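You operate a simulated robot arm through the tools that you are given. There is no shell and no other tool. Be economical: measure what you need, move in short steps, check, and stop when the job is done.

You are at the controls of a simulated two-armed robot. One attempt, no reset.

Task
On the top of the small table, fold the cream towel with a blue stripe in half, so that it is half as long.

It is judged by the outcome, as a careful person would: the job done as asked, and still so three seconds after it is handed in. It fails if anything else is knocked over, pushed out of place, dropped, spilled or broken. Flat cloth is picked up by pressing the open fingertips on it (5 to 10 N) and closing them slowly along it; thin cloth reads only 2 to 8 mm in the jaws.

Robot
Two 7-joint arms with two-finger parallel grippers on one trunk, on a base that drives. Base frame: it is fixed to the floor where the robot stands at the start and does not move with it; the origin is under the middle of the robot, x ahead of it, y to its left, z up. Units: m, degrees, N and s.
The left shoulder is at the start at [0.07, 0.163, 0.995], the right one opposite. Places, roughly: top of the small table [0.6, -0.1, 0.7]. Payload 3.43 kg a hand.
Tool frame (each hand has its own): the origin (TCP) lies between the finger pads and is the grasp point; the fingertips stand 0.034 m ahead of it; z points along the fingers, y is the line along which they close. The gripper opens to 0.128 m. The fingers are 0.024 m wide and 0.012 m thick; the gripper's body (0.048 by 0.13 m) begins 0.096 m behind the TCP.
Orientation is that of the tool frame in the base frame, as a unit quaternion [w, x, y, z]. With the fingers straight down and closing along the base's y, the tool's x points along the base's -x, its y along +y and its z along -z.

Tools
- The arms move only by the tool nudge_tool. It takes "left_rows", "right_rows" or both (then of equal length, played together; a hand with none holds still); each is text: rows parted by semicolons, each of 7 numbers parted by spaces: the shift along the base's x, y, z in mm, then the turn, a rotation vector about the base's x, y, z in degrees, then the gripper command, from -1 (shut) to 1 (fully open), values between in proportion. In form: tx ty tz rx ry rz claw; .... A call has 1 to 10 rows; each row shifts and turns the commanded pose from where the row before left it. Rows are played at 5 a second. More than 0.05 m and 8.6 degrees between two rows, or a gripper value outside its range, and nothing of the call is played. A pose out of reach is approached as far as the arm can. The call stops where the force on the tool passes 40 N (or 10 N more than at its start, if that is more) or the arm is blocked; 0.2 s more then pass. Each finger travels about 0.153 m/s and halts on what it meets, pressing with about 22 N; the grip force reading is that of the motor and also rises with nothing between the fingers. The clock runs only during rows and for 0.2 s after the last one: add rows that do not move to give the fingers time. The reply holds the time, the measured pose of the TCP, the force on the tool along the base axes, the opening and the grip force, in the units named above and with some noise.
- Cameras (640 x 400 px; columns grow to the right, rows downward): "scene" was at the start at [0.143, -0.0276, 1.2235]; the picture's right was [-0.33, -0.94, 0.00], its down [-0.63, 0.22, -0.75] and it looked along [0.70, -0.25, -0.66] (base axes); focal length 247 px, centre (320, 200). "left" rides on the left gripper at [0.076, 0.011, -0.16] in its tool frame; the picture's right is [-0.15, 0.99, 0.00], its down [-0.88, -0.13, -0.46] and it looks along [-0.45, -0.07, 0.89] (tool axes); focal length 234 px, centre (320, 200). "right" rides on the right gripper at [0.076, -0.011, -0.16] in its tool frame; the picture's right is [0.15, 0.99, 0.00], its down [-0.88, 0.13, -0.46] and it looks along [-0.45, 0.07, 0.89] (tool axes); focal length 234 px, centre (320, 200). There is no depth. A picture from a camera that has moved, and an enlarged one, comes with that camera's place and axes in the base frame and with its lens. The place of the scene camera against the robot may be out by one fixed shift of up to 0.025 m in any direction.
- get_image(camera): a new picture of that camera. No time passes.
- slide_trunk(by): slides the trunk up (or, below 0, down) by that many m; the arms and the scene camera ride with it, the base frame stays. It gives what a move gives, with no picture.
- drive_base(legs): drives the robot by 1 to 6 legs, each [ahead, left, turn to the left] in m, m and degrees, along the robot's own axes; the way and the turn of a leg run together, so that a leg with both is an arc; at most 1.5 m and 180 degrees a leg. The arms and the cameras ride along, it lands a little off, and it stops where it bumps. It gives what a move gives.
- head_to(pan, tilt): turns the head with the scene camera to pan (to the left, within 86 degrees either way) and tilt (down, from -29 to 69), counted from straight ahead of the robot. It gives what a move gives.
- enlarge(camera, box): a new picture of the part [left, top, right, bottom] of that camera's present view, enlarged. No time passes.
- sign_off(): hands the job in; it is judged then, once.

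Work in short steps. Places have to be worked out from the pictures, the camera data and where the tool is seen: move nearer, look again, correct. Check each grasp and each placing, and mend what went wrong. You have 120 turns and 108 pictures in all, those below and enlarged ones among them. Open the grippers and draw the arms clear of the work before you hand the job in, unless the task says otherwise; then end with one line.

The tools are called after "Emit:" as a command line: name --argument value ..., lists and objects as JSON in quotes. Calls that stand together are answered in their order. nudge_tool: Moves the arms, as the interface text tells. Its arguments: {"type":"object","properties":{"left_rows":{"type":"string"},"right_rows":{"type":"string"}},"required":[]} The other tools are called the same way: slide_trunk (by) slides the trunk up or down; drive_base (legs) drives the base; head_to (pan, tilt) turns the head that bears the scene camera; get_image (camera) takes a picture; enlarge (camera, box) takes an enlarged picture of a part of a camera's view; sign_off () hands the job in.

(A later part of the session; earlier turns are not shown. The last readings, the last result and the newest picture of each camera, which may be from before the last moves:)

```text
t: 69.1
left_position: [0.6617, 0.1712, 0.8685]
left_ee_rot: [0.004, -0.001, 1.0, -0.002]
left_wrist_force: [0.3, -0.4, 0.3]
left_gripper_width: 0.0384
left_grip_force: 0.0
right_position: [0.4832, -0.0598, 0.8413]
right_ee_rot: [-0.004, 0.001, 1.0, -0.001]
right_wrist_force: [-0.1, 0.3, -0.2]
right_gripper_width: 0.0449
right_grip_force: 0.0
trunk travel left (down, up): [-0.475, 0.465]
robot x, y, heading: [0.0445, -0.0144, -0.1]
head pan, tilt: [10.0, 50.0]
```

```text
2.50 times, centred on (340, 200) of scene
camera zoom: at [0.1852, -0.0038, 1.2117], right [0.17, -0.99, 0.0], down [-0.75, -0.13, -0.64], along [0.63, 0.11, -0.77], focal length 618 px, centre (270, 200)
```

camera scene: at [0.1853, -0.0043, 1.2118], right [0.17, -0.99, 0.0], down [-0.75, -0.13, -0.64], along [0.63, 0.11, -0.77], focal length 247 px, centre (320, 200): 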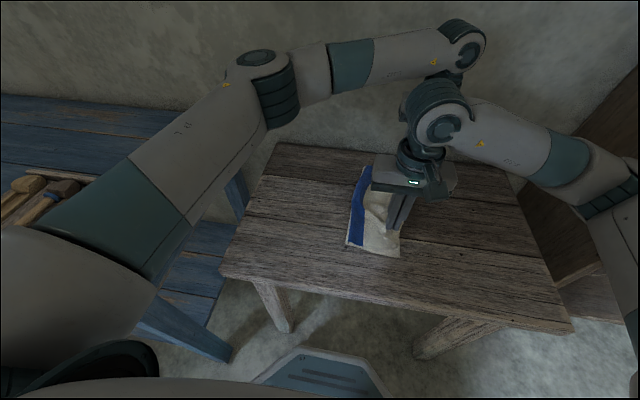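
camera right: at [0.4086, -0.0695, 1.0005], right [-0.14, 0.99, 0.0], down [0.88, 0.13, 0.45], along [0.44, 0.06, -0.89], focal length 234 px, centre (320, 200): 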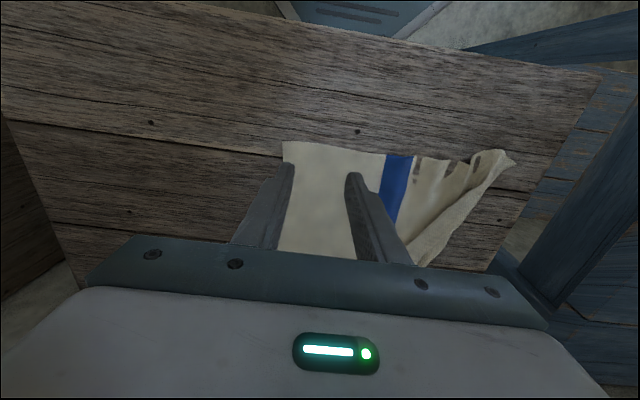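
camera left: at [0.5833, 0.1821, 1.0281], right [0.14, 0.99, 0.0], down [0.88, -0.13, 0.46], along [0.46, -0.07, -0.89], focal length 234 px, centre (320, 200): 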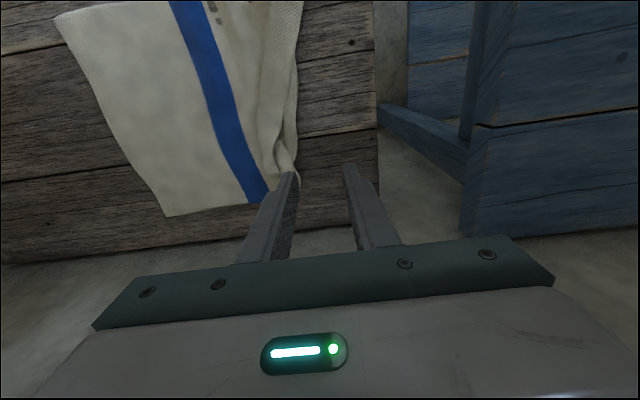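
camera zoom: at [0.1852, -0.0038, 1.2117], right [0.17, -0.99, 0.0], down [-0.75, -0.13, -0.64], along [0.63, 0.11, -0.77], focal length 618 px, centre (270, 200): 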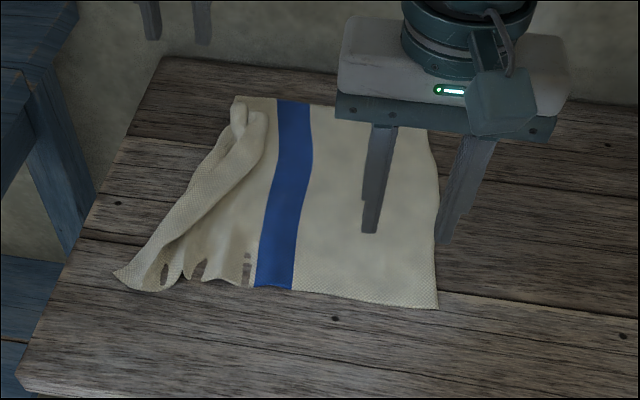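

The hem curled on release: the far-left corner is flopped over onto the towel. I take an enlarged look to place a re-grip of that corner.

Emit:
enlarge --camera "left" --box '[180, 0, 340, 220]'

Emit:
enlarge --camera "right" --box '[360, 120, 540, 280]'

```text
1.82 times, centred on (260, 110) of left
camera zoom: at [0.5833, 0.1821, 1.0281], right [0.14, 0.99, 0.0], down [0.88, -0.13, 0.46], along [0.46, -0.07, -0.89], focal length 426 px, centre (429, 364)
```

zoom: 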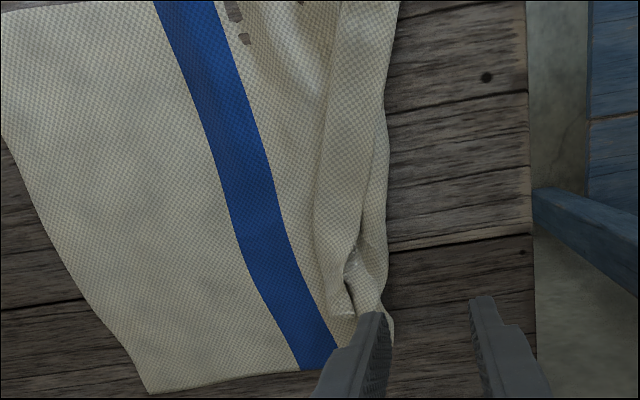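

```text
2.50 times, centred on (450, 200) of right
camera zoom: at [0.4086, -0.0695, 1.0005], right [-0.14, 0.99, 0.0], down [0.88, 0.13, 0.45], along [0.44, 0.06, -0.89], focal length 585 px, centre (-5, 200)
```

zoom: 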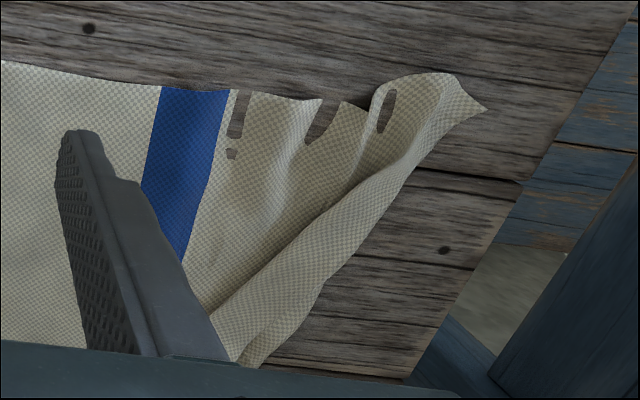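

The hem strip (≈5 cm) is rolled onto the top along the left, ending near x≈0.70. I'll pinch that strip near its far end at (0.672, 0.114) with the left hand.

Emit:
nudge_tool --left_rows "5 -28 -20 0 0 0 -0.36;5 -28 -25 0 0 0 -0.36;0 0 -30 0 0 0 -0.36;0 0 -18 0 0 0 -0.36;0 0 0 0 0 0 -0.36"

Emit:
enlarge --camera "left" --box '[200, 60, 480, 260]'

```text
t: 70.3
left_position: [0.6715, 0.1149, 0.776]
left_ee_rot: [0.003, -0.001, 1.0, -0.001]
left_wrist_force: [-0.4, -0.7, -0.5]
left_gripper_width: 0.041
left_grip_force: 0.1
right_position: [0.4835, -0.0599, 0.8411]
right_ee_rot: [-0.004, 0.002, 1.0, -0.001]
right_wrist_force: [1.3, 0.0, 0.9]
right_gripper_width: 0.045
right_grip_force: 0.1
trunk travel left (down, up): [-0.475, 0.465]
robot x, y, heading: [0.0465, -0.0174, 0.1]
head pan, tilt: [10.0, 50.0]
```

```text
2.00 times, centred on (340, 160) of left
camera zoom: at [0.5934, 0.1247, 0.9351], right [0.14, 0.99, 0.0], down [0.88, -0.13, 0.46], along [0.46, -0.07, -0.89], focal length 468 px, centre (280, 280)
```

zoom: 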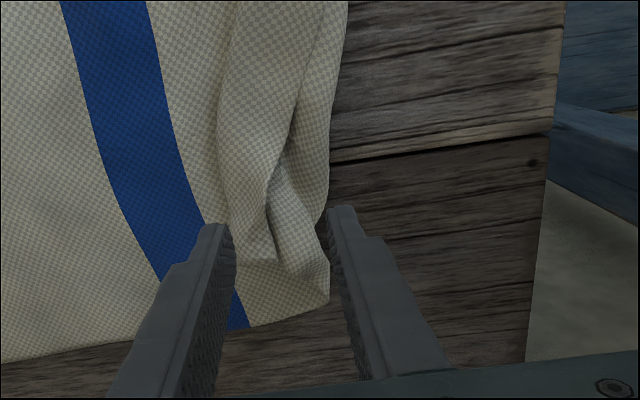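

The flap strip spans ~4 cm slightly nearer. I shift to (0.650, 0.103), narrow to ~28 mm, and lower to contact.

Emit:
nudge_tool --left_rows "-11 -6 0 0 0 0 -0.55;-11 -6 -10 0 0 0 -0.55;0 0 -10 0 0 0 -0.55;0 0 -8 0 0 0 -0.55;0 0 -4 0 0 0 -0.55;0 0 0 0 0 0 -0.55"

Emit:
enlarge --camera "left" --box '[200, 60, 480, 260]'

```text
t: 71.7
left_position: [0.6481, 0.1022, 0.7439]
left_ee_rot: [0.003, -0.001, 1.0, 0.0]
left_wrist_force: [0.6, 0.2, 0.5]
left_gripper_width: 0.0286
left_grip_force: 0.0
right_position: [0.4836, -0.0595, 0.8405]
right_ee_rot: [-0.004, 0.001, 1.0, 0.0]
right_wrist_force: [0.1, 0.6, -0.5]
right_gripper_width: 0.0452
right_grip_force: 0.0
trunk travel left (down, up): [-0.475, 0.465]
robot x, y, heading: [0.0431, -0.0195, -0.1]
head pan, tilt: [10.0, 50.0]
```

```text
2.00 times, centred on (340, 160) of left
camera zoom: at [0.5708, 0.1126, 0.9031], right [0.14, 0.99, 0.0], down [0.88, -0.13, 0.46], along [0.46, -0.07, -0.89], focal length 468 px, centre (280, 280)
```

zoom: 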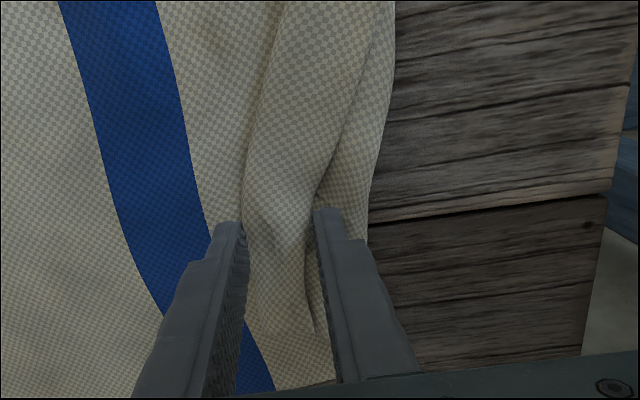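

The raised flap sits right between the fingers. Lower 2 mm and close.

Emit:
nudge_tool --left_rows "0 0 -2.5 0 0 0 -0.55;0 0 -1.5 0 0 0 -0.55;0 0 0 0 0 0 -0.65;0 0 0 0 0 0 -0.75;0 0 0 0 0 0 -0.85;0 0 0 0 0 0 -0.95;0 0 0 0 0 0 -1;0 0 0 0 0 0 -1"

Emit:
nudge_tool --left_rows "0 0 10 0 0 0 -1;0 0 15 0 0 0 -1;0 0 15 0 0 0 -1;0 0 0 0 0 0 -1"

Emit:
get_image --camera "left"

Emit:
enlarge --camera "scene" --box '[240, 120, 440, 280]'

```text
t: 73.5
left_position: [0.6465, 0.1017, 0.7396]
left_ee_rot: [0.004, -0.001, 1.0, -0.001]
left_wrist_force: [0.3, 0.6, 3.3]
left_gripper_width: 0.0035
left_grip_force: 22.0
right_position: [0.4837, -0.0592, 0.8405]
right_ee_rot: [-0.003, 0.0, 1.0, 0.0]
right_wrist_force: [0.0, -0.6, 0.4]
right_gripper_width: 0.0448
right_grip_force: 0.0
trunk travel left (down, up): [-0.475, 0.465]
robot x, y, heading: [0.0444, -0.0166, -0.3]
head pan, tilt: [10.0, 50.0]
```

```text
t: 74.5
left_position: [0.6478, 0.1011, 0.7789]
left_ee_rot: [0.004, 0.0, 1.0, 0.0]
left_wrist_force: [0.2, -0.2, -0.3]
left_gripper_width: 0.0035
left_grip_force: 22.2
right_position: [0.4833, -0.0602, 0.8408]
right_ee_rot: [-0.003, 0.001, 1.0, -0.001]
right_wrist_force: [-0.2, -0.3, 0.1]
right_gripper_width: 0.045
right_grip_force: 0.0
trunk travel left (down, up): [-0.475, 0.465]
robot x, y, heading: [0.0432, -0.0212, -0.2]
head pan, tilt: [10.0, 50.0]
```

```text
39 pictures are left
camera left: at [0.5703, 0.1125, 0.939], right [0.14, 0.99, 0.0], down [0.88, -0.13, 0.46], along [0.46, -0.07, -0.89], focal length 234 px, centre (320, 200)
```

left: 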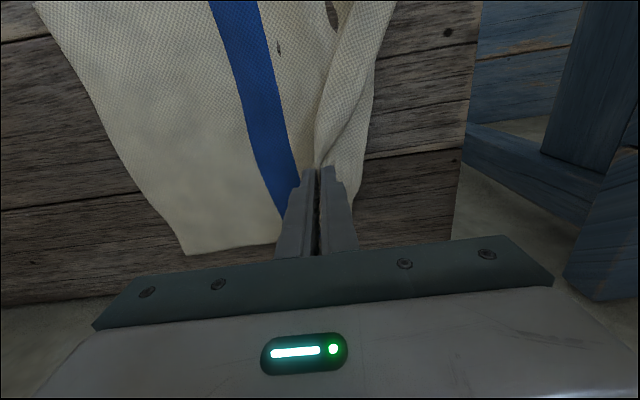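

```text
2.50 times, centred on (340, 200) of scene
camera zoom: at [0.1852, -0.0049, 1.2117], right [0.17, -0.99, 0.0], down [-0.75, -0.13, -0.64], along [0.63, 0.11, -0.77], focal length 618 px, centre (270, 200)
```

zoom: 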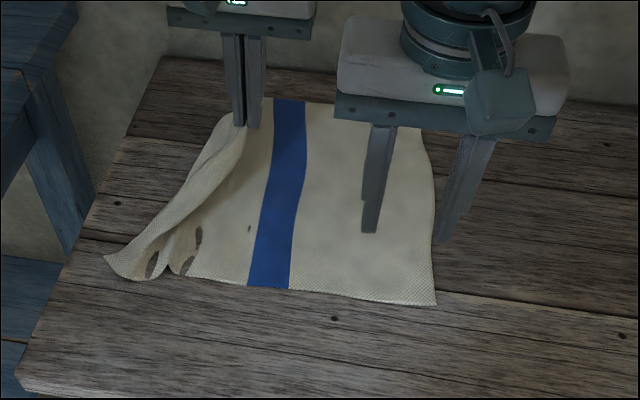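

Flap held (3.5 mm). I lift it and swing left to unroll it, then hold it there.

Emit:
nudge_tool --left_rows "0 10 25 0 0 0 -1;0 15 25 0 0 0 -1;0 20 15 0 0 0 -1;5 25 0 0 0 0 -1;5 25 0 0 0 0 -1;0 15 -15 0 0 0 -1;0 0 -15 0 0 0 -1;0 0 -10 0 0 0 -1;0 0 0 0 0 0 -1" --right_rows "0 -30 10 0 0 0 -0.35;0 -30 0 0 0 0 -0.35;0 0 0 0 0 0 -0.35;0 0 0 0 0 0 -0.35;0 0 0 0 0 0 -0.35;0 0 0 0 0 0 -0.35;0 0 0 0 0 0 -0.35;0 0 0 0 0 0 -0.35;0 0 0 0 0 0 -0.35"

Emit:
get_image --camera "left"

Emit:
enlarge --camera "scene" --box '[220, 100, 440, 280]'

```text
t: 76.5
left_position: [0.6578, 0.2117, 0.8057]
left_ee_rot: [0.004, -0.001, 1.0, 0.0]
left_wrist_force: [-0.4, -0.7, -1.0]
left_gripper_width: 0.0032
left_grip_force: 22.0
right_position: [0.4836, -0.1206, 0.8504]
right_ee_rot: [-0.003, 0.002, 1.0, 0.0]
right_wrist_force: [-0.1, 0.6, -0.4]
right_gripper_width: 0.0415
right_grip_force: 0.1
trunk travel left (down, up): [-0.475, 0.465]
robot x, y, heading: [0.0427, -0.0182, -0.1]
head pan, tilt: [10.0, 50.0]
```

```text
37 pictures are left
camera left: at [0.5801, 0.2227, 0.9643], right [0.14, 0.99, 0.0], down [0.88, -0.13, 0.46], along [0.46, -0.07, -0.89], focal length 234 px, centre (320, 200)
```

left: 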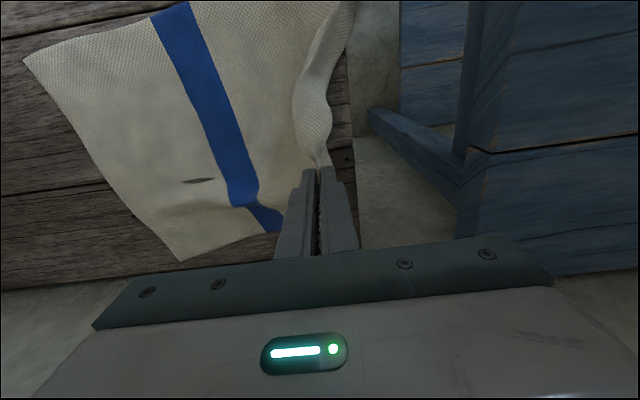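

```text
2.22 times, centred on (330, 190) of scene
camera zoom: at [0.185, -0.005, 1.2118], right [0.17, -0.99, 0.0], down [-0.75, -0.13, -0.64], along [0.63, 0.11, -0.77], focal length 550 px, centre (298, 222)
```

zoom: 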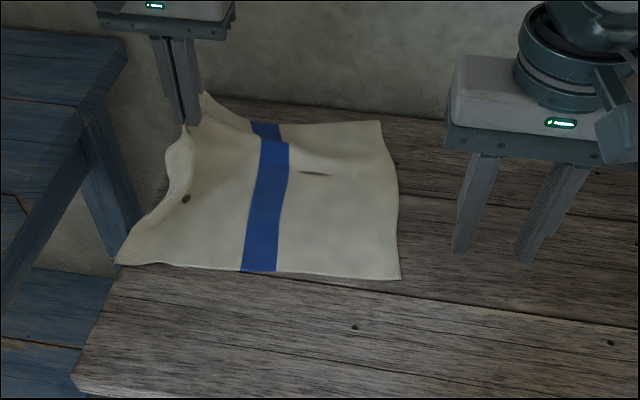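

Unrolled; the towel slid a bit and its near-left corner is now ~(0.486, 0.263) near the table edge. The left hand relaxes inward, and the right hand goes to that near-left corner.

Emit:
nudge_tool --left_rows "5 -8 0 0 0 0 -1;5 -8 0 0 0 0 -1;5 -8 0 0 0 0 -1;0 0 0 0 0 0 -1;0 0 0 0 0 0 -1;0 0 0 0 0 0 -1;0 0 0 0 0 0 -1;0 0 0 0 0 0 -1;0 0 0 0 0 0 -1" --right_rows "0 40 0 0 0 0 -0.35;0 45 0 0 0 0 -0.35;0 45 0 0 0 0 -0.35;0 45 0 0 0 0 -0.35;0 45 0 0 0 0 -0.35;0 45 0 0 0 0 -0.35;5 45 -10 0 0 0 -0.35;5 20 -20 0 0 0 -0.35;0 0 0 0 0 0 -0.35"

Emit:
get_image --camera "right"

```text
t: 78.5
left_position: [0.6731, 0.1863, 0.8046]
left_ee_rot: [0.004, -0.001, 1.0, -0.001]
left_wrist_force: [-0.1, 0.1, -0.4]
left_gripper_width: 0.0033
left_grip_force: 22.7
right_position: [0.4931, 0.2102, 0.8203]
right_ee_rot: [-0.004, 0.001, 1.0, -0.001]
right_wrist_force: [0.1, 0.4, -0.5]
right_gripper_width: 0.0418
right_grip_force: 0.1
trunk travel left (down, up): [-0.475, 0.465]
robot x, y, heading: [0.0444, -0.0159, -0.2]
head pan, tilt: [10.0, 50.0]
```

```text
35 pictures are left
camera right: at [0.4187, 0.1993, 0.9804], right [-0.14, 0.99, 0.0], down [0.88, 0.13, 0.45], along [0.45, 0.07, -0.89], focal length 234 px, centre (320, 200)
```

right: 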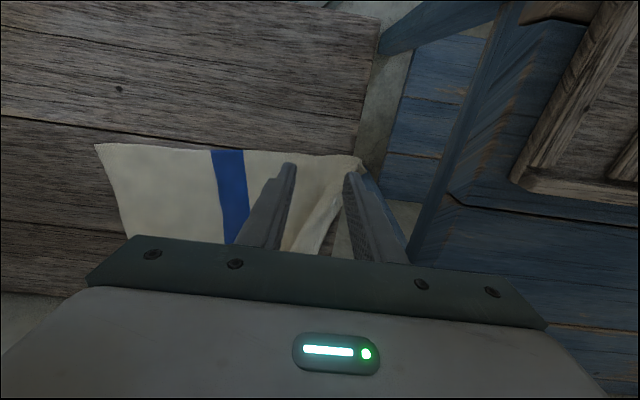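

Near-left corner at (0.501, 0.262); at x=0.522 the hem is y≈0.254. I go to (0.522, 0.218) and lower.

Emit:
nudge_tool --right_rows "10 3 -20 0 0 0 -0.35;10 3 -20 0 0 0 -0.35;9 2 -20 0 0 0 -0.35;0 0 -14 0 0 0 -0.35;0 0 -5 0 0 0 -0.35;0 0 0 0 0 0 -0.35"

Emit:
enlarge --camera "right" --box '[200, 60, 480, 260]'

```text
t: 79.9
left_position: [0.6724, 0.1888, 0.8046]
left_ee_rot: [0.004, -0.001, 1.0, -0.001]
left_wrist_force: [0.0, -0.3, -0.8]
left_gripper_width: 0.0033
left_grip_force: 22.1
right_position: [0.5219, 0.2184, 0.7398]
right_ee_rot: [-0.003, 0.001, 1.0, 0.001]
right_wrist_force: [0.0, 0.0, 1.8]
right_gripper_width: 0.0415
right_grip_force: 0.0
trunk travel left (down, up): [-0.475, 0.465]
robot x, y, heading: [0.0409, -0.0179, -0.4]
head pan, tilt: [10.0, 50.0]
```

```text
2.00 times, centred on (340, 160) of right
camera zoom: at [0.4475, 0.2078, 0.9006], right [-0.14, 0.99, 0.0], down [0.88, 0.13, 0.45], along [0.45, 0.07, -0.89], focal length 468 px, centre (280, 280)
```

zoom: 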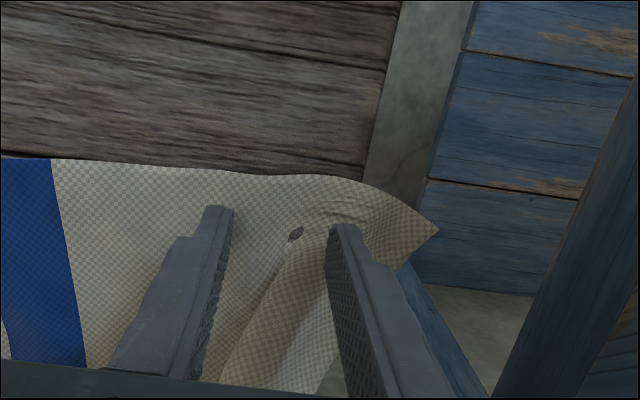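

The outer finger is at the table's very edge; shift 9 mm inward, then press and close.

Emit:
nudge_tool --right_rows "-4 -9 1 0 0 0 -0.35;0 0 -2 0 0 0 -0.35;0 0 -2 0 0 0 -0.35;0 0 -1 0 0 0 -0.35;0 0 0 0 0 0 -0.35"

```text
t: 81.1
left_position: [0.6734, 0.1876, 0.8049]
left_ee_rot: [0.003, -0.001, 1.0, -0.001]
left_wrist_force: [-0.5, 0.0, -1.2]
left_gripper_width: 0.0031
left_grip_force: 22.6
right_position: [0.5177, 0.2083, 0.7365]
right_ee_rot: [-0.004, 0.001, 1.0, -0.001]
right_wrist_force: [-0.1, 1.4, -0.8]
right_gripper_width: 0.0417
right_grip_force: 0.0
trunk travel left (down, up): [-0.475, 0.465]
robot x, y, heading: [0.0449, -0.0192, -0.1]
head pan, tilt: [10.0, 50.0]
```

Emit:
nudge_tool --right_rows "0 0 -1.5 0 0 0 -0.35;0 0 -0.5 0 0 0 -0.35;0 0 0 0 0 0 -0.45;0 0 0 0 0 0 -0.55;0 0 0 0 0 0 -0.65;0 0 0 0 0 0 -0.75;0 0 0 0 0 0 -0.85;0 0 0 0 0 0 -0.95;0 0 0 0 0 0 -1;0 0 0 0 0 0 -1"

Emit:
enlarge --camera "right" --box '[200, 60, 480, 260]'

```text
t: 83.3
left_position: [0.6726, 0.1888, 0.805]
left_ee_rot: [0.004, -0.002, 1.0, -0.002]
left_wrist_force: [-1.2, 0.1, -0.8]
left_gripper_width: 0.0033
left_grip_force: 21.6
right_position: [0.5172, 0.2082, 0.7366]
right_ee_rot: [-0.002, 0.001, 1.0, 0.001]
right_wrist_force: [2.9, -1.0, 14.5]
right_gripper_width: 0.0028
right_grip_force: 22.8
trunk travel left (down, up): [-0.475, 0.465]
robot x, y, heading: [0.0476, -0.0189, -0.3]
head pan, tilt: [10.0, 50.0]
```

```text
2.00 times, centred on (340, 160) of right
camera zoom: at [0.4428, 0.1978, 0.8952], right [-0.14, 0.99, 0.0], down [0.88, 0.13, 0.45], along [0.45, 0.07, -0.89], focal length 468 px, centre (280, 280)
```

zoom: 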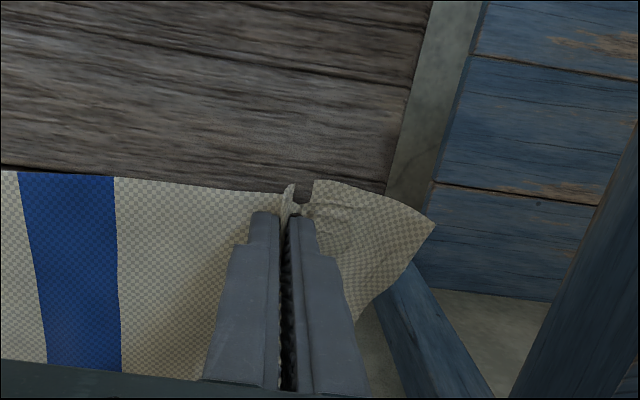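

Near corner is gripped (2.8 mm). I now realise why the hem doubled back: the hand must roll with the fold. So this time I rotate the grippers progressively about +x (towards ~70°) with a taut arc. First half:

Emit:
nudge_tool --left_rows "4 -4 14 5 0 0 -1;4 -6 14 5 0 0 -1;4 -7 14 5 0 0 -1;4 -7 13 5 0 0 -1;3 -8 12 5 0 0 -1;3 -8 12 5 0 0 -1;0 0 0 0 0 0 -1" --right_rows "1 0 25 5 0 0 -1;1 -10 25 5 0 0 -1;1 -18 23 5 0 0 -1;1 -22 20 5 0 0 -1;2 -25 18 5 0 0 -1;2 -30 12 5 0 0 -1;0 0 0 0 0 0 -1"

Emit:
get_image --camera "scene"

Emit:
get_image --camera "left"

Emit:
get_image --camera "right"

```text
t: 84.9
left_position: [0.6951, 0.1506, 0.8832]
left_ee_rot: [0.004, -0.001, 0.966, 0.258]
left_wrist_force: [0.5, 0.2, -0.9]
left_gripper_width: 0.0031
left_grip_force: 22.1
right_position: [0.5265, 0.1065, 0.8571]
right_ee_rot: [-0.004, 0.001, 0.966, 0.259]
right_wrist_force: [0.6, 0.4, -0.5]
right_gripper_width: 0.0025
right_grip_force: 21.7
trunk travel left (down, up): [-0.475, 0.465]
robot x, y, heading: [0.0408, -0.0155, -0.1]
head pan, tilt: [10.0, 50.0]
```

```text
32 pictures are left
camera scene: at [0.1852, -0.0031, 1.2117], right [0.17, -0.98, 0.0], down [-0.75, -0.13, -0.64], along [0.63, 0.11, -0.77], focal length 247 px, centre (320, 200)
```

scene: 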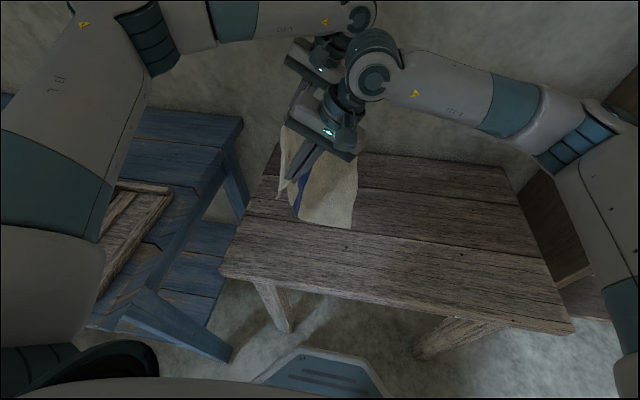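

```text
31 pictures are left
camera left: at [0.6181, 0.0797, 1.0273], right [0.14, 0.86, 0.49], down [0.88, -0.34, 0.34], along [0.46, 0.39, -0.8], focal length 234 px, centre (320, 200)
```

left: 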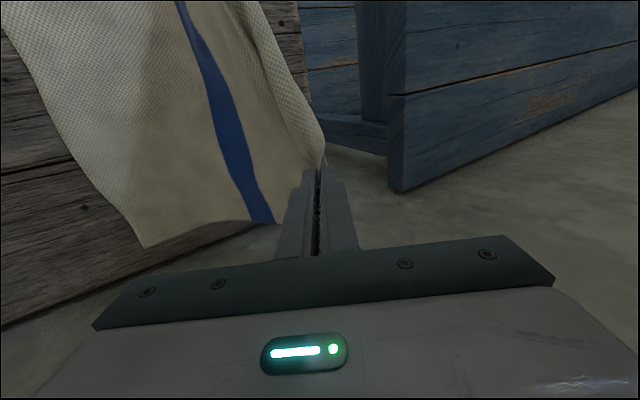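

```text
30 pictures are left
camera right: at [0.4513, 0.0166, 0.9902], right [-0.15, 0.86, 0.49], down [0.88, -0.11, 0.45], along [0.44, 0.5, -0.74], focal length 234 px, centre (320, 200)
```

right: 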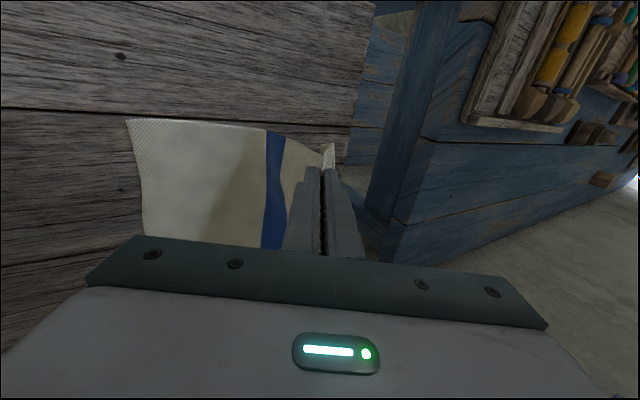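

Taut and clean so far; lower right edge is at y≈−0.02. Continue down the second half, rolling further; stop part-way.

Emit:
nudge_tool --left_rows "4 -34 -3 5 0 0 -1;4 -31 -7 5 0 0 -1;4 -27 -12 5 0 0 -1;4 -23 -16 5 0 0 -1;4 -18 -20 5 0 0 -1;0 0 0 0 0 0 -1" --right_rows "0 -24 -2 5 0 0 -1;0 -22 -5 5 0 0 -1;0 -19 -9 5 0 0 -1;0 -15 -13 5 0 0 -1;0 -11 -17 5 0 0 -1;0 0 0 0 0 0 -1"

Emit:
get_image --camera "scene"

Emit:
get_image --camera "right"

Emit:
get_image --camera "left"

```text
t: 86.3
left_position: [0.7153, 0.0169, 0.8256]
left_ee_rot: [0.003, 0.001, 0.887, 0.461]
left_wrist_force: [-3.1, -0.9, -1.0]
left_gripper_width: 0.003
left_grip_force: 21.8
right_position: [0.5256, 0.0141, 0.8115]
right_ee_rot: [-0.004, 0.0, 0.887, 0.461]
right_wrist_force: [2.8, 0.5, -0.6]
right_gripper_width: 0.0027
right_grip_force: 21.7
trunk travel left (down, up): [-0.475, 0.465]
robot x, y, heading: [0.0435, -0.019, -0.3]
head pan, tilt: [10.0, 50.0]
```

```text
29 pictures are left
camera scene: at [0.1848, -0.0037, 1.2118], right [0.17, -0.99, 0.0], down [-0.75, -0.13, -0.64], along [0.63, 0.11, -0.77], focal length 247 px, centre (320, 200)
```

scene: 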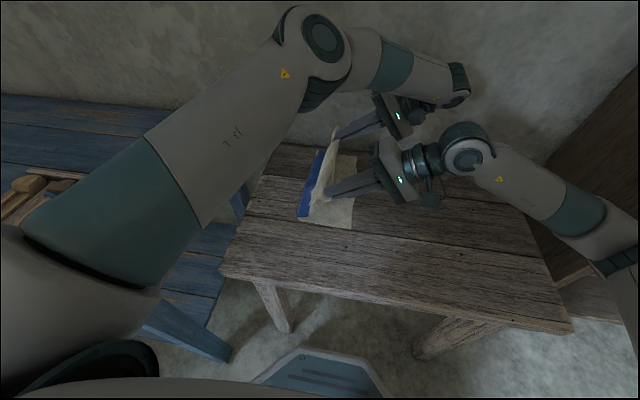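

```text
28 pictures are left
camera right: at [0.4512, -0.1232, 0.894], right [-0.14, 0.57, 0.81], down [0.88, -0.29, 0.36], along [0.45, 0.77, -0.46], focal length 234 px, centre (320, 200)
```

right: 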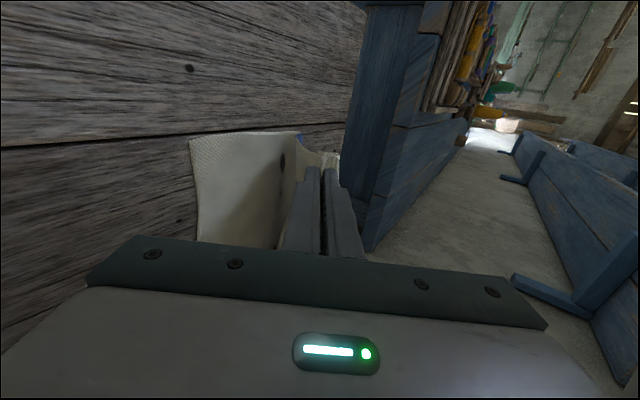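

```text
27 pictures are left
camera left: at [0.6378, -0.108, 0.9265], right [0.14, 0.57, 0.81], down [0.88, -0.45, 0.16], along [0.46, 0.69, -0.56], focal length 234 px, centre (320, 200)
```

left: 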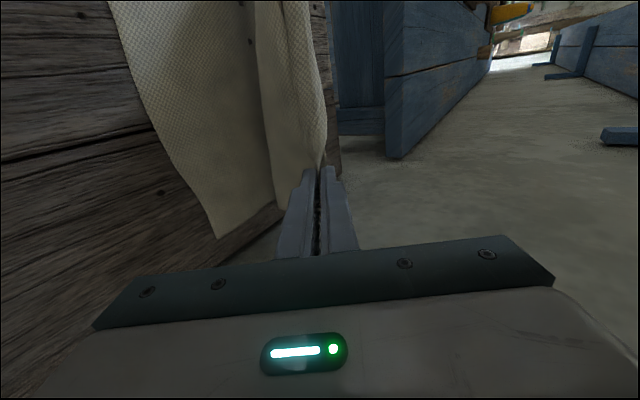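

Lower layer hasn't moved. Slight stretch between hands, so left relaxes a few mm in x; continue lowering with more roll.

Emit:
nudge_tool --left_rows "-2 -12 -18 5 0 0 -1;-2 -9 -20 5 0 0 -1;-2 -5 -20 5 0 0 -1;0 -3 -18 0 0 0 -1;0 0 0 0 0 0 -1" --right_rows "0 -7 -15 5 0 0 -1;0 -5 -16 5 0 0 -1;0 -3 -16 5 0 0 -1;0 -1 -14 0 0 0 -1;0 0 0 0 0 0 -1"

Emit:
enlarge --camera "scene" --box '[260, 110, 460, 270]'

```text
t: 87.5
left_position: [0.6927, 0.0309, 0.7502]
left_ee_rot: [0.004, 0.002, 0.82, 0.572]
left_wrist_force: [0.3, 0.0, -0.4]
left_gripper_width: 0.003
left_grip_force: 21.9
left hand out of reach, approached as far as the arm can: row 2, 3, 4
right_position: [0.5262, -0.003, 0.7513]
right_ee_rot: [-0.003, -0.001, 0.819, 0.573]
right_wrist_force: [0.4, 0.1, -0.8]
right_gripper_width: 0.0022
right_grip_force: 21.7
trunk travel left (down, up): [-0.475, 0.465]
robot x, y, heading: [0.0452, -0.017, 0.0]
head pan, tilt: [10.0, 50.0]
```

```text
2.50 times, centred on (360, 190) of scene
camera zoom: at [0.1849, -0.0052, 1.2118], right [0.17, -0.99, 0.0], down [-0.75, -0.13, -0.64], along [0.63, 0.11, -0.77], focal length 618 px, centre (220, 225)
```

zoom: 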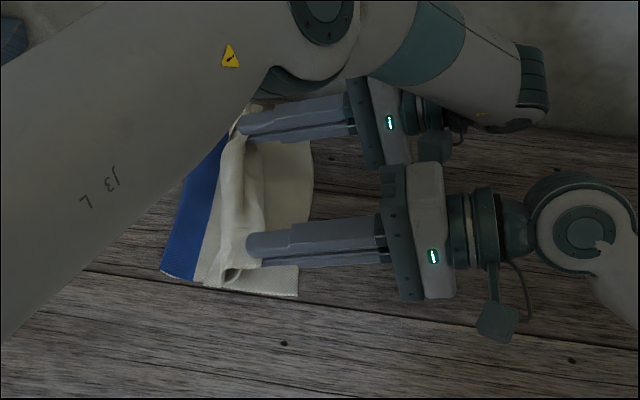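

Both are low with the upper hem about 4–5 cm short of the lower edge, its tail curled at the tips. I release with a small opening and withdraw along the fingers to the right.

Emit:
nudge_tool --left_rows "0 0 2 0 0 0 -0.85;0 0 2 0 0 0 -0.7;0 0 0 0 0 0 -0.7;0 -15 5 -3 0 0 -0.7;0 -20 8 -4 0 0 -0.7;0 -20 15 -5 0 0 -0.7;0 -10 20 -6 0 0 -0.7;0 0 25 -6 0 0 -0.7;0 10 30 -8 0 0 -0.5;0 20 30 -8 0 0 -0.4" --right_rows "0 0 2 0 0 0 -0.85;0 0 2 0 0 0 -0.7;0 0 0 0 0 0 -0.7;0 -20 7 0 0 0 -0.7;0 -25 9 0 0 0 -0.7;0 -30 12 -5 0 0 -0.7;0 -30 15 -6 0 0 -0.7;0 -30 20 -8 0 0 -0.7;0 -30 20 -8 0 0 -0.5;0 -20 10 -8 0 0 -0.4"

Emit:
enlarge --camera "scene" --box '[260, 110, 460, 270]'

```text
t: 89.7
left_position: [0.6935, -0.0059, 0.8878]
left_ee_rot: [0.004, 0.0, 0.966, 0.257]
left_wrist_force: [0.0, -0.5, 0.2]
left_gripper_width: 0.0383
left_grip_force: 0.0
right_position: [0.526, -0.1868, 0.849]
right_ee_rot: [-0.004, 0.0, 0.954, 0.298]
right_wrist_force: [-0.1, 1.2, -0.5]
right_gripper_width: 0.0384
right_grip_force: 0.0
trunk travel left (down, up): [-0.475, 0.465]
robot x, y, heading: [0.0457, -0.0137, -0.1]
head pan, tilt: [10.0, 50.0]
```

```text
2.50 times, centred on (360, 190) of scene
camera zoom: at [0.1845, -0.0028, 1.2117], right [0.17, -0.99, 0.0], down [-0.75, -0.13, -0.64], along [0.63, 0.11, -0.77], focal length 618 px, centre (220, 225)
```

zoom: 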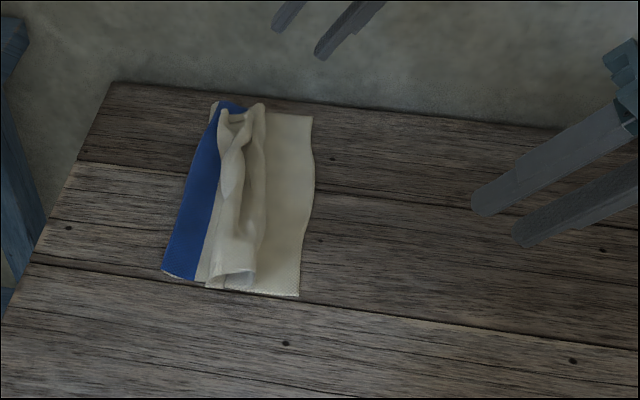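

The fold line is now right, only the hem (≈5 cm) is curled back on top, leaving ~5 cm of the lower layer exposed. Earlier a closed fingertip dragged the top layer alone, so I'll unroll the hem by light drags to the right. First straighten the hands and look close.

Emit:
nudge_tool --left_rows "0 30 0 -8 0 0 0;0 40 0 -8 0 0 0;0 40 0 -8 0 0 0;0 40 0 -5.8 0 0 0;0 40 0 0 0 0 0;0 40 0 0 0 0 0;0 0 0 0 0 0 0" --right_rows "0 30 0 -8 0 0 -1;0 40 0 -8 0 0 -1;0 40 0 -8 0 0 -1;0 40 0 -8 0 0 -1;0 40 0 -2.7 0 0 -1;0 30 0 0 0 0 -1;0 0 0 0 0 0 -1"

Emit:
get_image --camera "right"

Emit:
get_image --camera "left"

```text
t: 91.3
left_position: [0.6944, 0.2236, 0.8881]
left_ee_rot: [0.003, 0.0, 1.0, 0.002]
left_wrist_force: [0.0, -1.0, 0.3]
left_gripper_width: 0.0639
left_grip_force: 0.0
right_position: [0.5268, 0.0308, 0.8476]
right_ee_rot: [-0.004, 0.001, 1.0, 0.002]
right_wrist_force: [0.3, 0.4, -0.2]
right_gripper_width: 0.0
right_grip_force: 22.3
trunk travel left (down, up): [-0.475, 0.465]
robot x, y, heading: [0.0465, -0.0173, -0.1]
head pan, tilt: [10.0, 50.0]
```

```text
24 pictures are left
camera right: at [0.4517, 0.0193, 1.0068], right [-0.14, 0.99, 0.01], down [0.88, 0.13, 0.45], along [0.45, 0.07, -0.89], focal length 234 px, centre (320, 200)
```

right: 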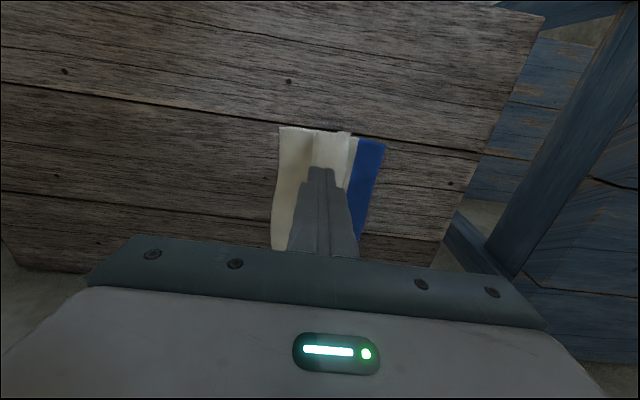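

```text
23 pictures are left
camera left: at [0.6167, 0.2337, 1.0473], right [0.15, 0.99, 0.0], down [0.88, -0.13, 0.46], along [0.46, -0.06, -0.89], focal length 234 px, centre (320, 200)
```

left: 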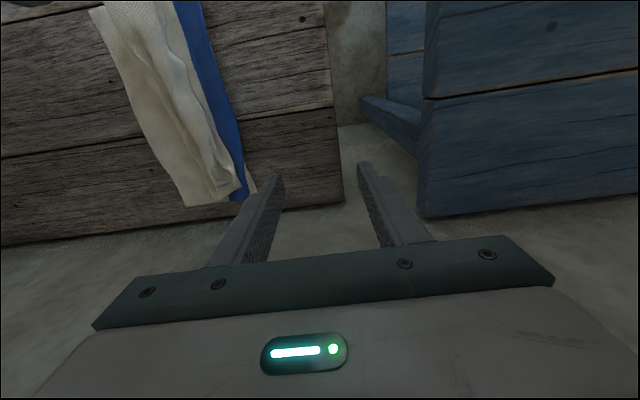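

Near end: fold at y≈0.116, lower edge −0.023, so the fold should sit ~3 cm further left, with the hem unrolled. I'll use the right hand turned 90° with fingers wide open along x as a two-point drag tool; left hand clears out.

Emit:
nudge_tool --left_rows "0 20 15 0 0 0 0;0 20 15 0 0 0 0;0 20 15 0 0 0 0;0 20 10 0 0 0 0;0 20 0 0 0 0 0;0 20 0 0 0 0 0;0 0 0 0 0 0 0;0 0 0 0 0 0 0;0 0 0 0 0 0 0;0 0 0 0 0 0 0" --right_rows "10 5 0 0 0 8.5 0;10 5 0 0 0 8.5 0.5;10 5 0 0 0 8.5 0.7;10 5 0 0 0 8.5 0.7;10 5 0 0 0 8.5 0.7;10 5 0 0 0 8.5 0.7;10 5 0 0 0 8.5 0.7;10 5 0 0 0 8.5 0.7;10 5 0 0 0 8.5 0.7;5 5 0 0 0 8.5 0.7"

Emit:
nudge_tool --right_rows "0 5 -20 0 0 5 0.7;0 5 -20 0 0 0 0.7;0 0 -20 0 0 0 0.7;0 0 -15 0 0 0 0.7;0 0 -15 0 0 0 0.7;0 0 0 0 0 0 0.7"

Emit:
get_image --camera "right"

Emit:
enlarge --camera "scene" --box '[260, 110, 460, 270]'

```text
t: 93.5
left_position: [0.6939, 0.3446, 0.9426]
left_ee_rot: [0.003, -0.002, 1.0, 0.001]
left_wrist_force: [-0.1, -0.7, -0.2]
left_gripper_width: 0.0639
left_grip_force: 0.1
right_position: [0.6132, 0.0756, 0.8472]
right_ee_rot: [-0.004, -0.599, 0.801, 0.0]
right_wrist_force: [-0.3, 0.1, -0.6]
right_gripper_width: 0.1088
right_grip_force: 0.1
right hand out of reach, approached as far as the arm can: row 9, 10
trunk travel left (down, up): [-0.475, 0.465]
robot x, y, heading: [0.0468, -0.0158, 0.0]
head pan, tilt: [10.0, 50.0]
```

```text
t: 94.9
left_position: [0.694, 0.3452, 0.9419]
left_ee_rot: [0.003, -0.001, 1.0, 0.001]
left_wrist_force: [-0.5, -0.2, 0.5]
left_gripper_width: 0.0639
left_grip_force: 0.1
right_position: [0.6118, 0.077, 0.8376]
right_ee_rot: [-0.004, -0.616, 0.788, 0.0]
right_wrist_force: [-0.6, 0.0, 0.3]
right_gripper_width: 0.1085
right_grip_force: 0.1
right hand out of reach, approached as far as the arm can: row 1, 2, 3, 4, 5
trunk travel left (down, up): [-0.475, 0.465]
robot x, y, heading: [0.047, -0.0193, -0.3]
head pan, tilt: [10.0, 50.0]
```

```text
22 pictures are left
camera right: at [0.6065, 0.0028, 0.9971], right [-1.0, 0.1, 0.01], down [0.09, 0.89, 0.45], along [0.04, 0.45, -0.89], focal length 234 px, centre (320, 200)
```

right: 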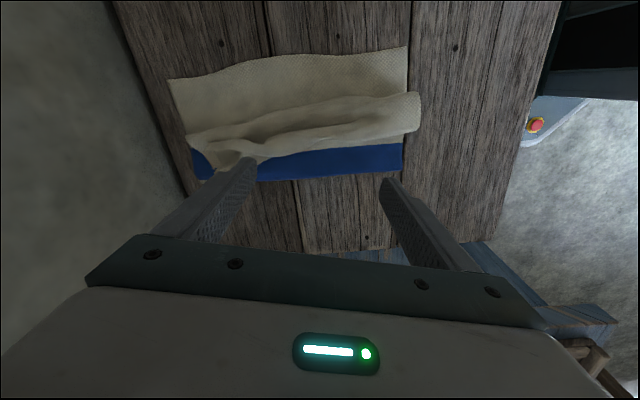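

```text
2.50 times, centred on (360, 190) of scene
camera zoom: at [0.1854, -0.0047, 1.2117], right [0.17, -0.99, 0.0], down [-0.76, -0.13, -0.64], along [0.63, 0.11, -0.77], focal length 618 px, centre (220, 225)
```

zoom: 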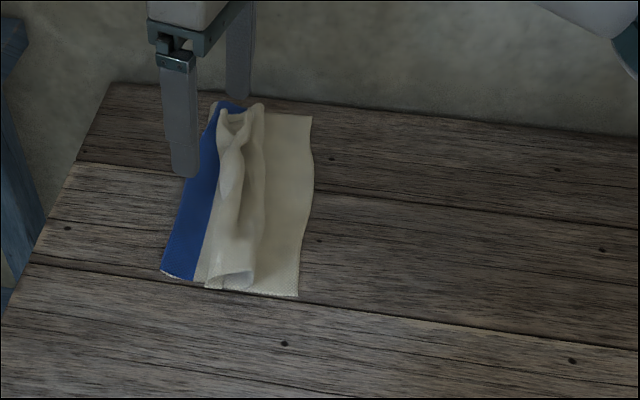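

The wrist limits at ~75°, fine. I undo the excess rotation at height, narrow to ~75 mm, and set over the stripe at y≈0.094.

Emit:
nudge_tool --right_rows "0 0 40 0 0 -8.5 0.2;0 0 40 0 0 -8.5 0.2;0 0 0 0 0 -3 0.2;0 0 0 0 0 0 0.2"

```text
t: 95.9
left_position: [0.6933, 0.3445, 0.942]
left_ee_rot: [0.004, -0.001, 1.0, 0.001]
left_wrist_force: [-0.4, -0.7, -0.2]
left_gripper_width: 0.0639
left_grip_force: 0.0
right_position: [0.6122, 0.0773, 0.9175]
right_ee_rot: [-0.005, -0.488, 0.873, 0.0]
right_wrist_force: [0.3, 0.2, -0.4]
right_gripper_width: 0.0767
right_grip_force: 0.0
trunk travel left (down, up): [-0.475, 0.465]
robot x, y, heading: [0.0467, -0.0193, -0.1]
head pan, tilt: [10.0, 50.0]
```

Now at 58°. I turn back up to ~70°, move to y≈0.094 and descend.

Emit:
nudge_tool --right_rows "0 5 -35 0 0 4 0.2;0 5 -35 0 0 4 0.2;0 6 -35 0 0 4 0.2;0 0 -35 0 0 0 0.2;0 0 -25 0 0 0 0.2;0 0 -8 0 0 0 0.2;0 0 0 0 0 0 0.2"

Emit:
get_image --camera "right"

```text
t: 97.5
left_position: [0.6947, 0.3445, 0.9408]
left_ee_rot: [0.003, -0.001, 1.0, 0.001]
left_wrist_force: [0.4, -0.7, 0.0]
left_gripper_width: 0.0641
left_grip_force: 0.1
right_position: [0.6131, 0.0932, 0.746]
right_ee_rot: [-0.005, -0.577, 0.817, 0.0]
right_wrist_force: [-0.3, -0.5, 0.2]
right_gripper_width: 0.0767
right_grip_force: 0.0
trunk travel left (down, up): [-0.475, 0.465]
robot x, y, heading: [0.0484, -0.0174, -0.3]
head pan, tilt: [10.0, 50.0]
```

```text
20 pictures are left
camera right: at [0.5998, 0.0192, 0.9042], right [-0.98, 0.19, 0.01], down [0.17, 0.88, 0.45], along [0.08, 0.44, -0.89], focal length 234 px, centre (320, 200)
```

right: 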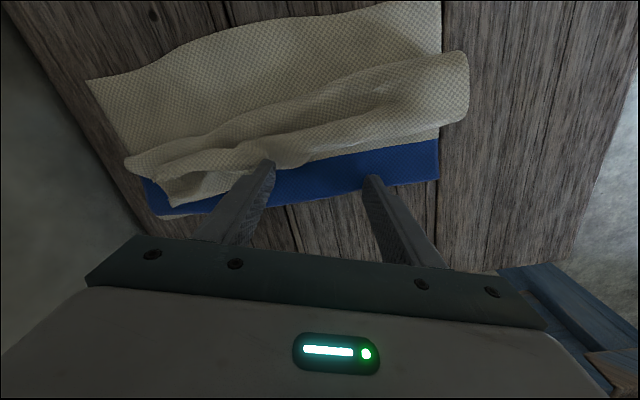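

Tips are over the stripe. Press lightly (to z≈0.7375) and drag the top layer +y.

Emit:
nudge_tool --right_rows "0 -4 -4 0 0 0 0.2;0 0 -4 0 0 0 0.2;0 0 -1.5 0 0 0 0.2;0 0 0 0 0 0 0.2"

```text
t: 98.5
left_position: [0.6937, 0.3454, 0.9425]
left_ee_rot: [0.003, -0.001, 1.0, 0.001]
left_wrist_force: [0.6, -0.2, -0.9]
left_gripper_width: 0.0641
left_grip_force: 0.0
right_position: [0.6129, 0.0899, 0.7368]
right_ee_rot: [-0.003, -0.577, 0.817, 0.0]
right_wrist_force: [-1.3, -2.8, 25.0]
right_gripper_width: 0.0764
right_grip_force: 0.1
trunk travel left (down, up): [-0.475, 0.465]
robot x, y, heading: [0.0497, -0.0181, -0.2]
head pan, tilt: [10.0, 50.0]
```

25 N is too firm; ease up ~2 mm, then drag.

Emit:
nudge_tool --right_rows "0 0 2.5 0 0 0 0.2;0 8 0 0 0 0 0.2;0 8 0 0 0 0 0.2;0 8 0 0 0 0 0.2;0 8 0 0 0 0 0.2;0 8 0 0 0 0 0.2;0 0 0 0 0 0 0.2"

Emit:
get_image --camera "right"

```text
t: 100.1
left_position: [0.694, 0.3457, 0.9415]
left_ee_rot: [0.003, -0.002, 1.0, 0.001]
left_wrist_force: [0.1, 0.7, -0.5]
left_gripper_width: 0.0638
left_grip_force: 0.0
right_position: [0.6128, 0.1289, 0.7377]
right_ee_rot: [-0.004, -0.578, 0.816, 0.0]
right_wrist_force: [0.8, -4.5, 15.2]
right_gripper_width: 0.0775
right_grip_force: 0.4
trunk travel left (down, up): [-0.475, 0.465]
robot x, y, heading: [0.0453, -0.018, -0.2]
head pan, tilt: [10.0, 50.0]
```

```text
19 pictures are left
camera right: at [0.599, 0.0553, 0.8975], right [-0.98, 0.19, 0.01], down [0.17, 0.88, 0.45], along [0.08, 0.44, -0.89], focal length 234 px, centre (320, 200)
```

right: 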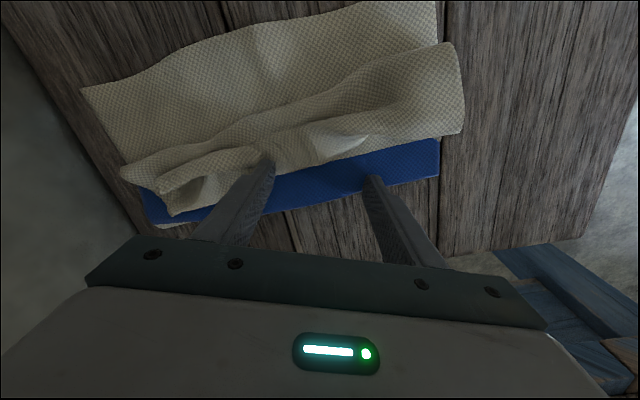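

The press-drag moves the whole stack rigidly (both layers shifted ~36 mm left). Useful for placement: since I'll re-open and refold, I drag it all back right ~90 mm to have table room.

Emit:
nudge_tool --right_rows "0 -10 0 0 0 0 0.2;0 -11 0 0 0 0 0.2;0 -11 0 0 0 0 0.2;0 -12 0 0 0 0 0.2;0 -12 0 0 0 0 0.2;0 -12 0 0 0 0 0.2;0 -12 0 0 0 0 0.2;0 -12 0 0 0 0 0.2;0 0 0 0 0 0 0.2"

Emit:
get_image --camera "right"

```text
t: 102.1
left_position: [0.6944, 0.3453, 0.9415]
left_ee_rot: [0.003, 0.0, 1.0, 0.001]
left_wrist_force: [-0.2, 0.0, -0.5]
left_gripper_width: 0.064
left_grip_force: 0.1
right_position: [0.6137, 0.0355, 0.7384]
right_ee_rot: [-0.005, -0.577, 0.817, 0.0]
right_wrist_force: [0.5, 2.5, 8.7]
right_gripper_width: 0.0763
right_grip_force: 0.1
trunk travel left (down, up): [-0.475, 0.465]
robot x, y, heading: [0.0413, -0.0176, -0.2]
head pan, tilt: [10.0, 50.0]
```

```text
18 pictures are left
camera right: at [0.5989, -0.0376, 0.8977], right [-0.98, 0.19, 0.01], down [0.17, 0.88, 0.45], along [0.08, 0.44, -0.89], focal length 234 px, centre (320, 200)
```

right: 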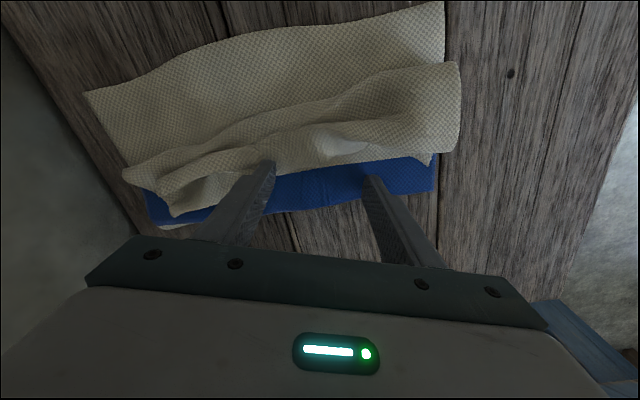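

The stack moved as wanted (lower edge y≈−0.07, fold ≈0.06, hem of near flap y≈0.034). Now re-orient the right hand over the near hem and bring the left over the far hem.

Emit:
nudge_tool --right_rows "0 0 20 0 0 0 0.2;-10 0 30 0 0 -8.5 0.2;-12 0 30 0 0 -8.5 0;-12 0 0 0 0 -8.5 -0.34;-12 -4 0 0 0 -8.5 -0.34;-12 -4 0 0 0 -8.5 -0.34;-12 -5 0 0 0 -8.5 -0.34;-12 -5 0 0 0 -8.5 -0.34;0 -5 0 0 0 -8.5 -0.34;0 0 0 0 0 -2.5 -0.34" --left_rows "0 0 0 0 0 0 0;0 0 0 0 0 0 0;0 0 0 0 0 0 0;0 -40 0 0 0 0 -0.34;3 -40 -10 0 0 0 -0.34;3 -40 -15 0 0 0 -0.34;3 -40 -15 0 0 0 -0.34;3 -40 -15 0 0 0 -0.34;3 -40 -15 0 0 0 -0.34;3 -40 -15 0 0 0 -0.34"

Emit:
nudge_tool --left_rows "0 -15 -20 0 0 0 -0.34;0 -10 -15 0 0 0 -0.34;0 0 0 0 0 0 -0.34" --right_rows "0 0 -15 0 0 0 -0.34;0 0 -15 0 0 0 -0.34;0 0 0 0 0 0 -0.34"

Emit:
get_image --camera "left"

Emit:
get_image --camera "right"

```text
t: 104.3
left_position: [0.7128, 0.0638, 0.8569]
left_ee_rot: [0.004, -0.002, 1.0, 0.001]
left_wrist_force: [-0.4, 0.4, -0.2]
left_gripper_width: 0.0425
left_grip_force: 0.1
right_position: [0.531, 0.0148, 0.8176]
right_ee_rot: [-0.003, 0.0, 1.0, 0.002]
right_wrist_force: [0.5, 0.0, 0.1]
right_gripper_width: 0.0422
right_grip_force: 0.1
trunk travel left (down, up): [-0.475, 0.465]
robot x, y, heading: [0.0432, -0.0197, -0.0]
head pan, tilt: [10.0, 50.0]
```

```text
t: 105.1
left_position: [0.7108, 0.0395, 0.8233]
left_ee_rot: [0.004, -0.001, 1.0, 0.0]
left_wrist_force: [-0.1, -0.4, -0.3]
left_gripper_width: 0.0418
left_grip_force: 0.1
right_position: [0.5301, 0.0142, 0.7881]
right_ee_rot: [-0.003, 0.001, 1.0, 0.003]
right_wrist_force: [0.7, 0.5, 0.1]
right_gripper_width: 0.0424
right_grip_force: 0.1
trunk travel left (down, up): [-0.475, 0.465]
robot x, y, heading: [0.0446, -0.0204, 0.1]
head pan, tilt: [10.0, 50.0]
```

```text
17 pictures are left
camera left: at [0.6333, 0.0493, 0.982], right [0.14, 0.99, 0.0], down [0.88, -0.13, 0.46], along [0.46, -0.06, -0.89], focal length 234 px, centre (320, 200)
```

left: 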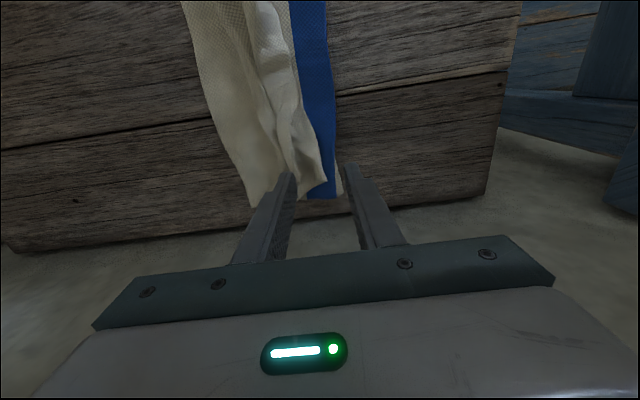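

```text
16 pictures are left
camera right: at [0.456, 0.0026, 0.9474], right [-0.15, 0.99, 0.01], down [0.88, 0.13, 0.45], along [0.45, 0.07, -0.89], focal length 234 px, centre (320, 200)
```

right: 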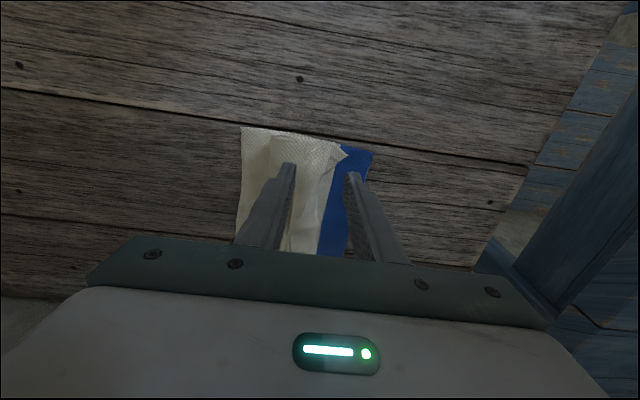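

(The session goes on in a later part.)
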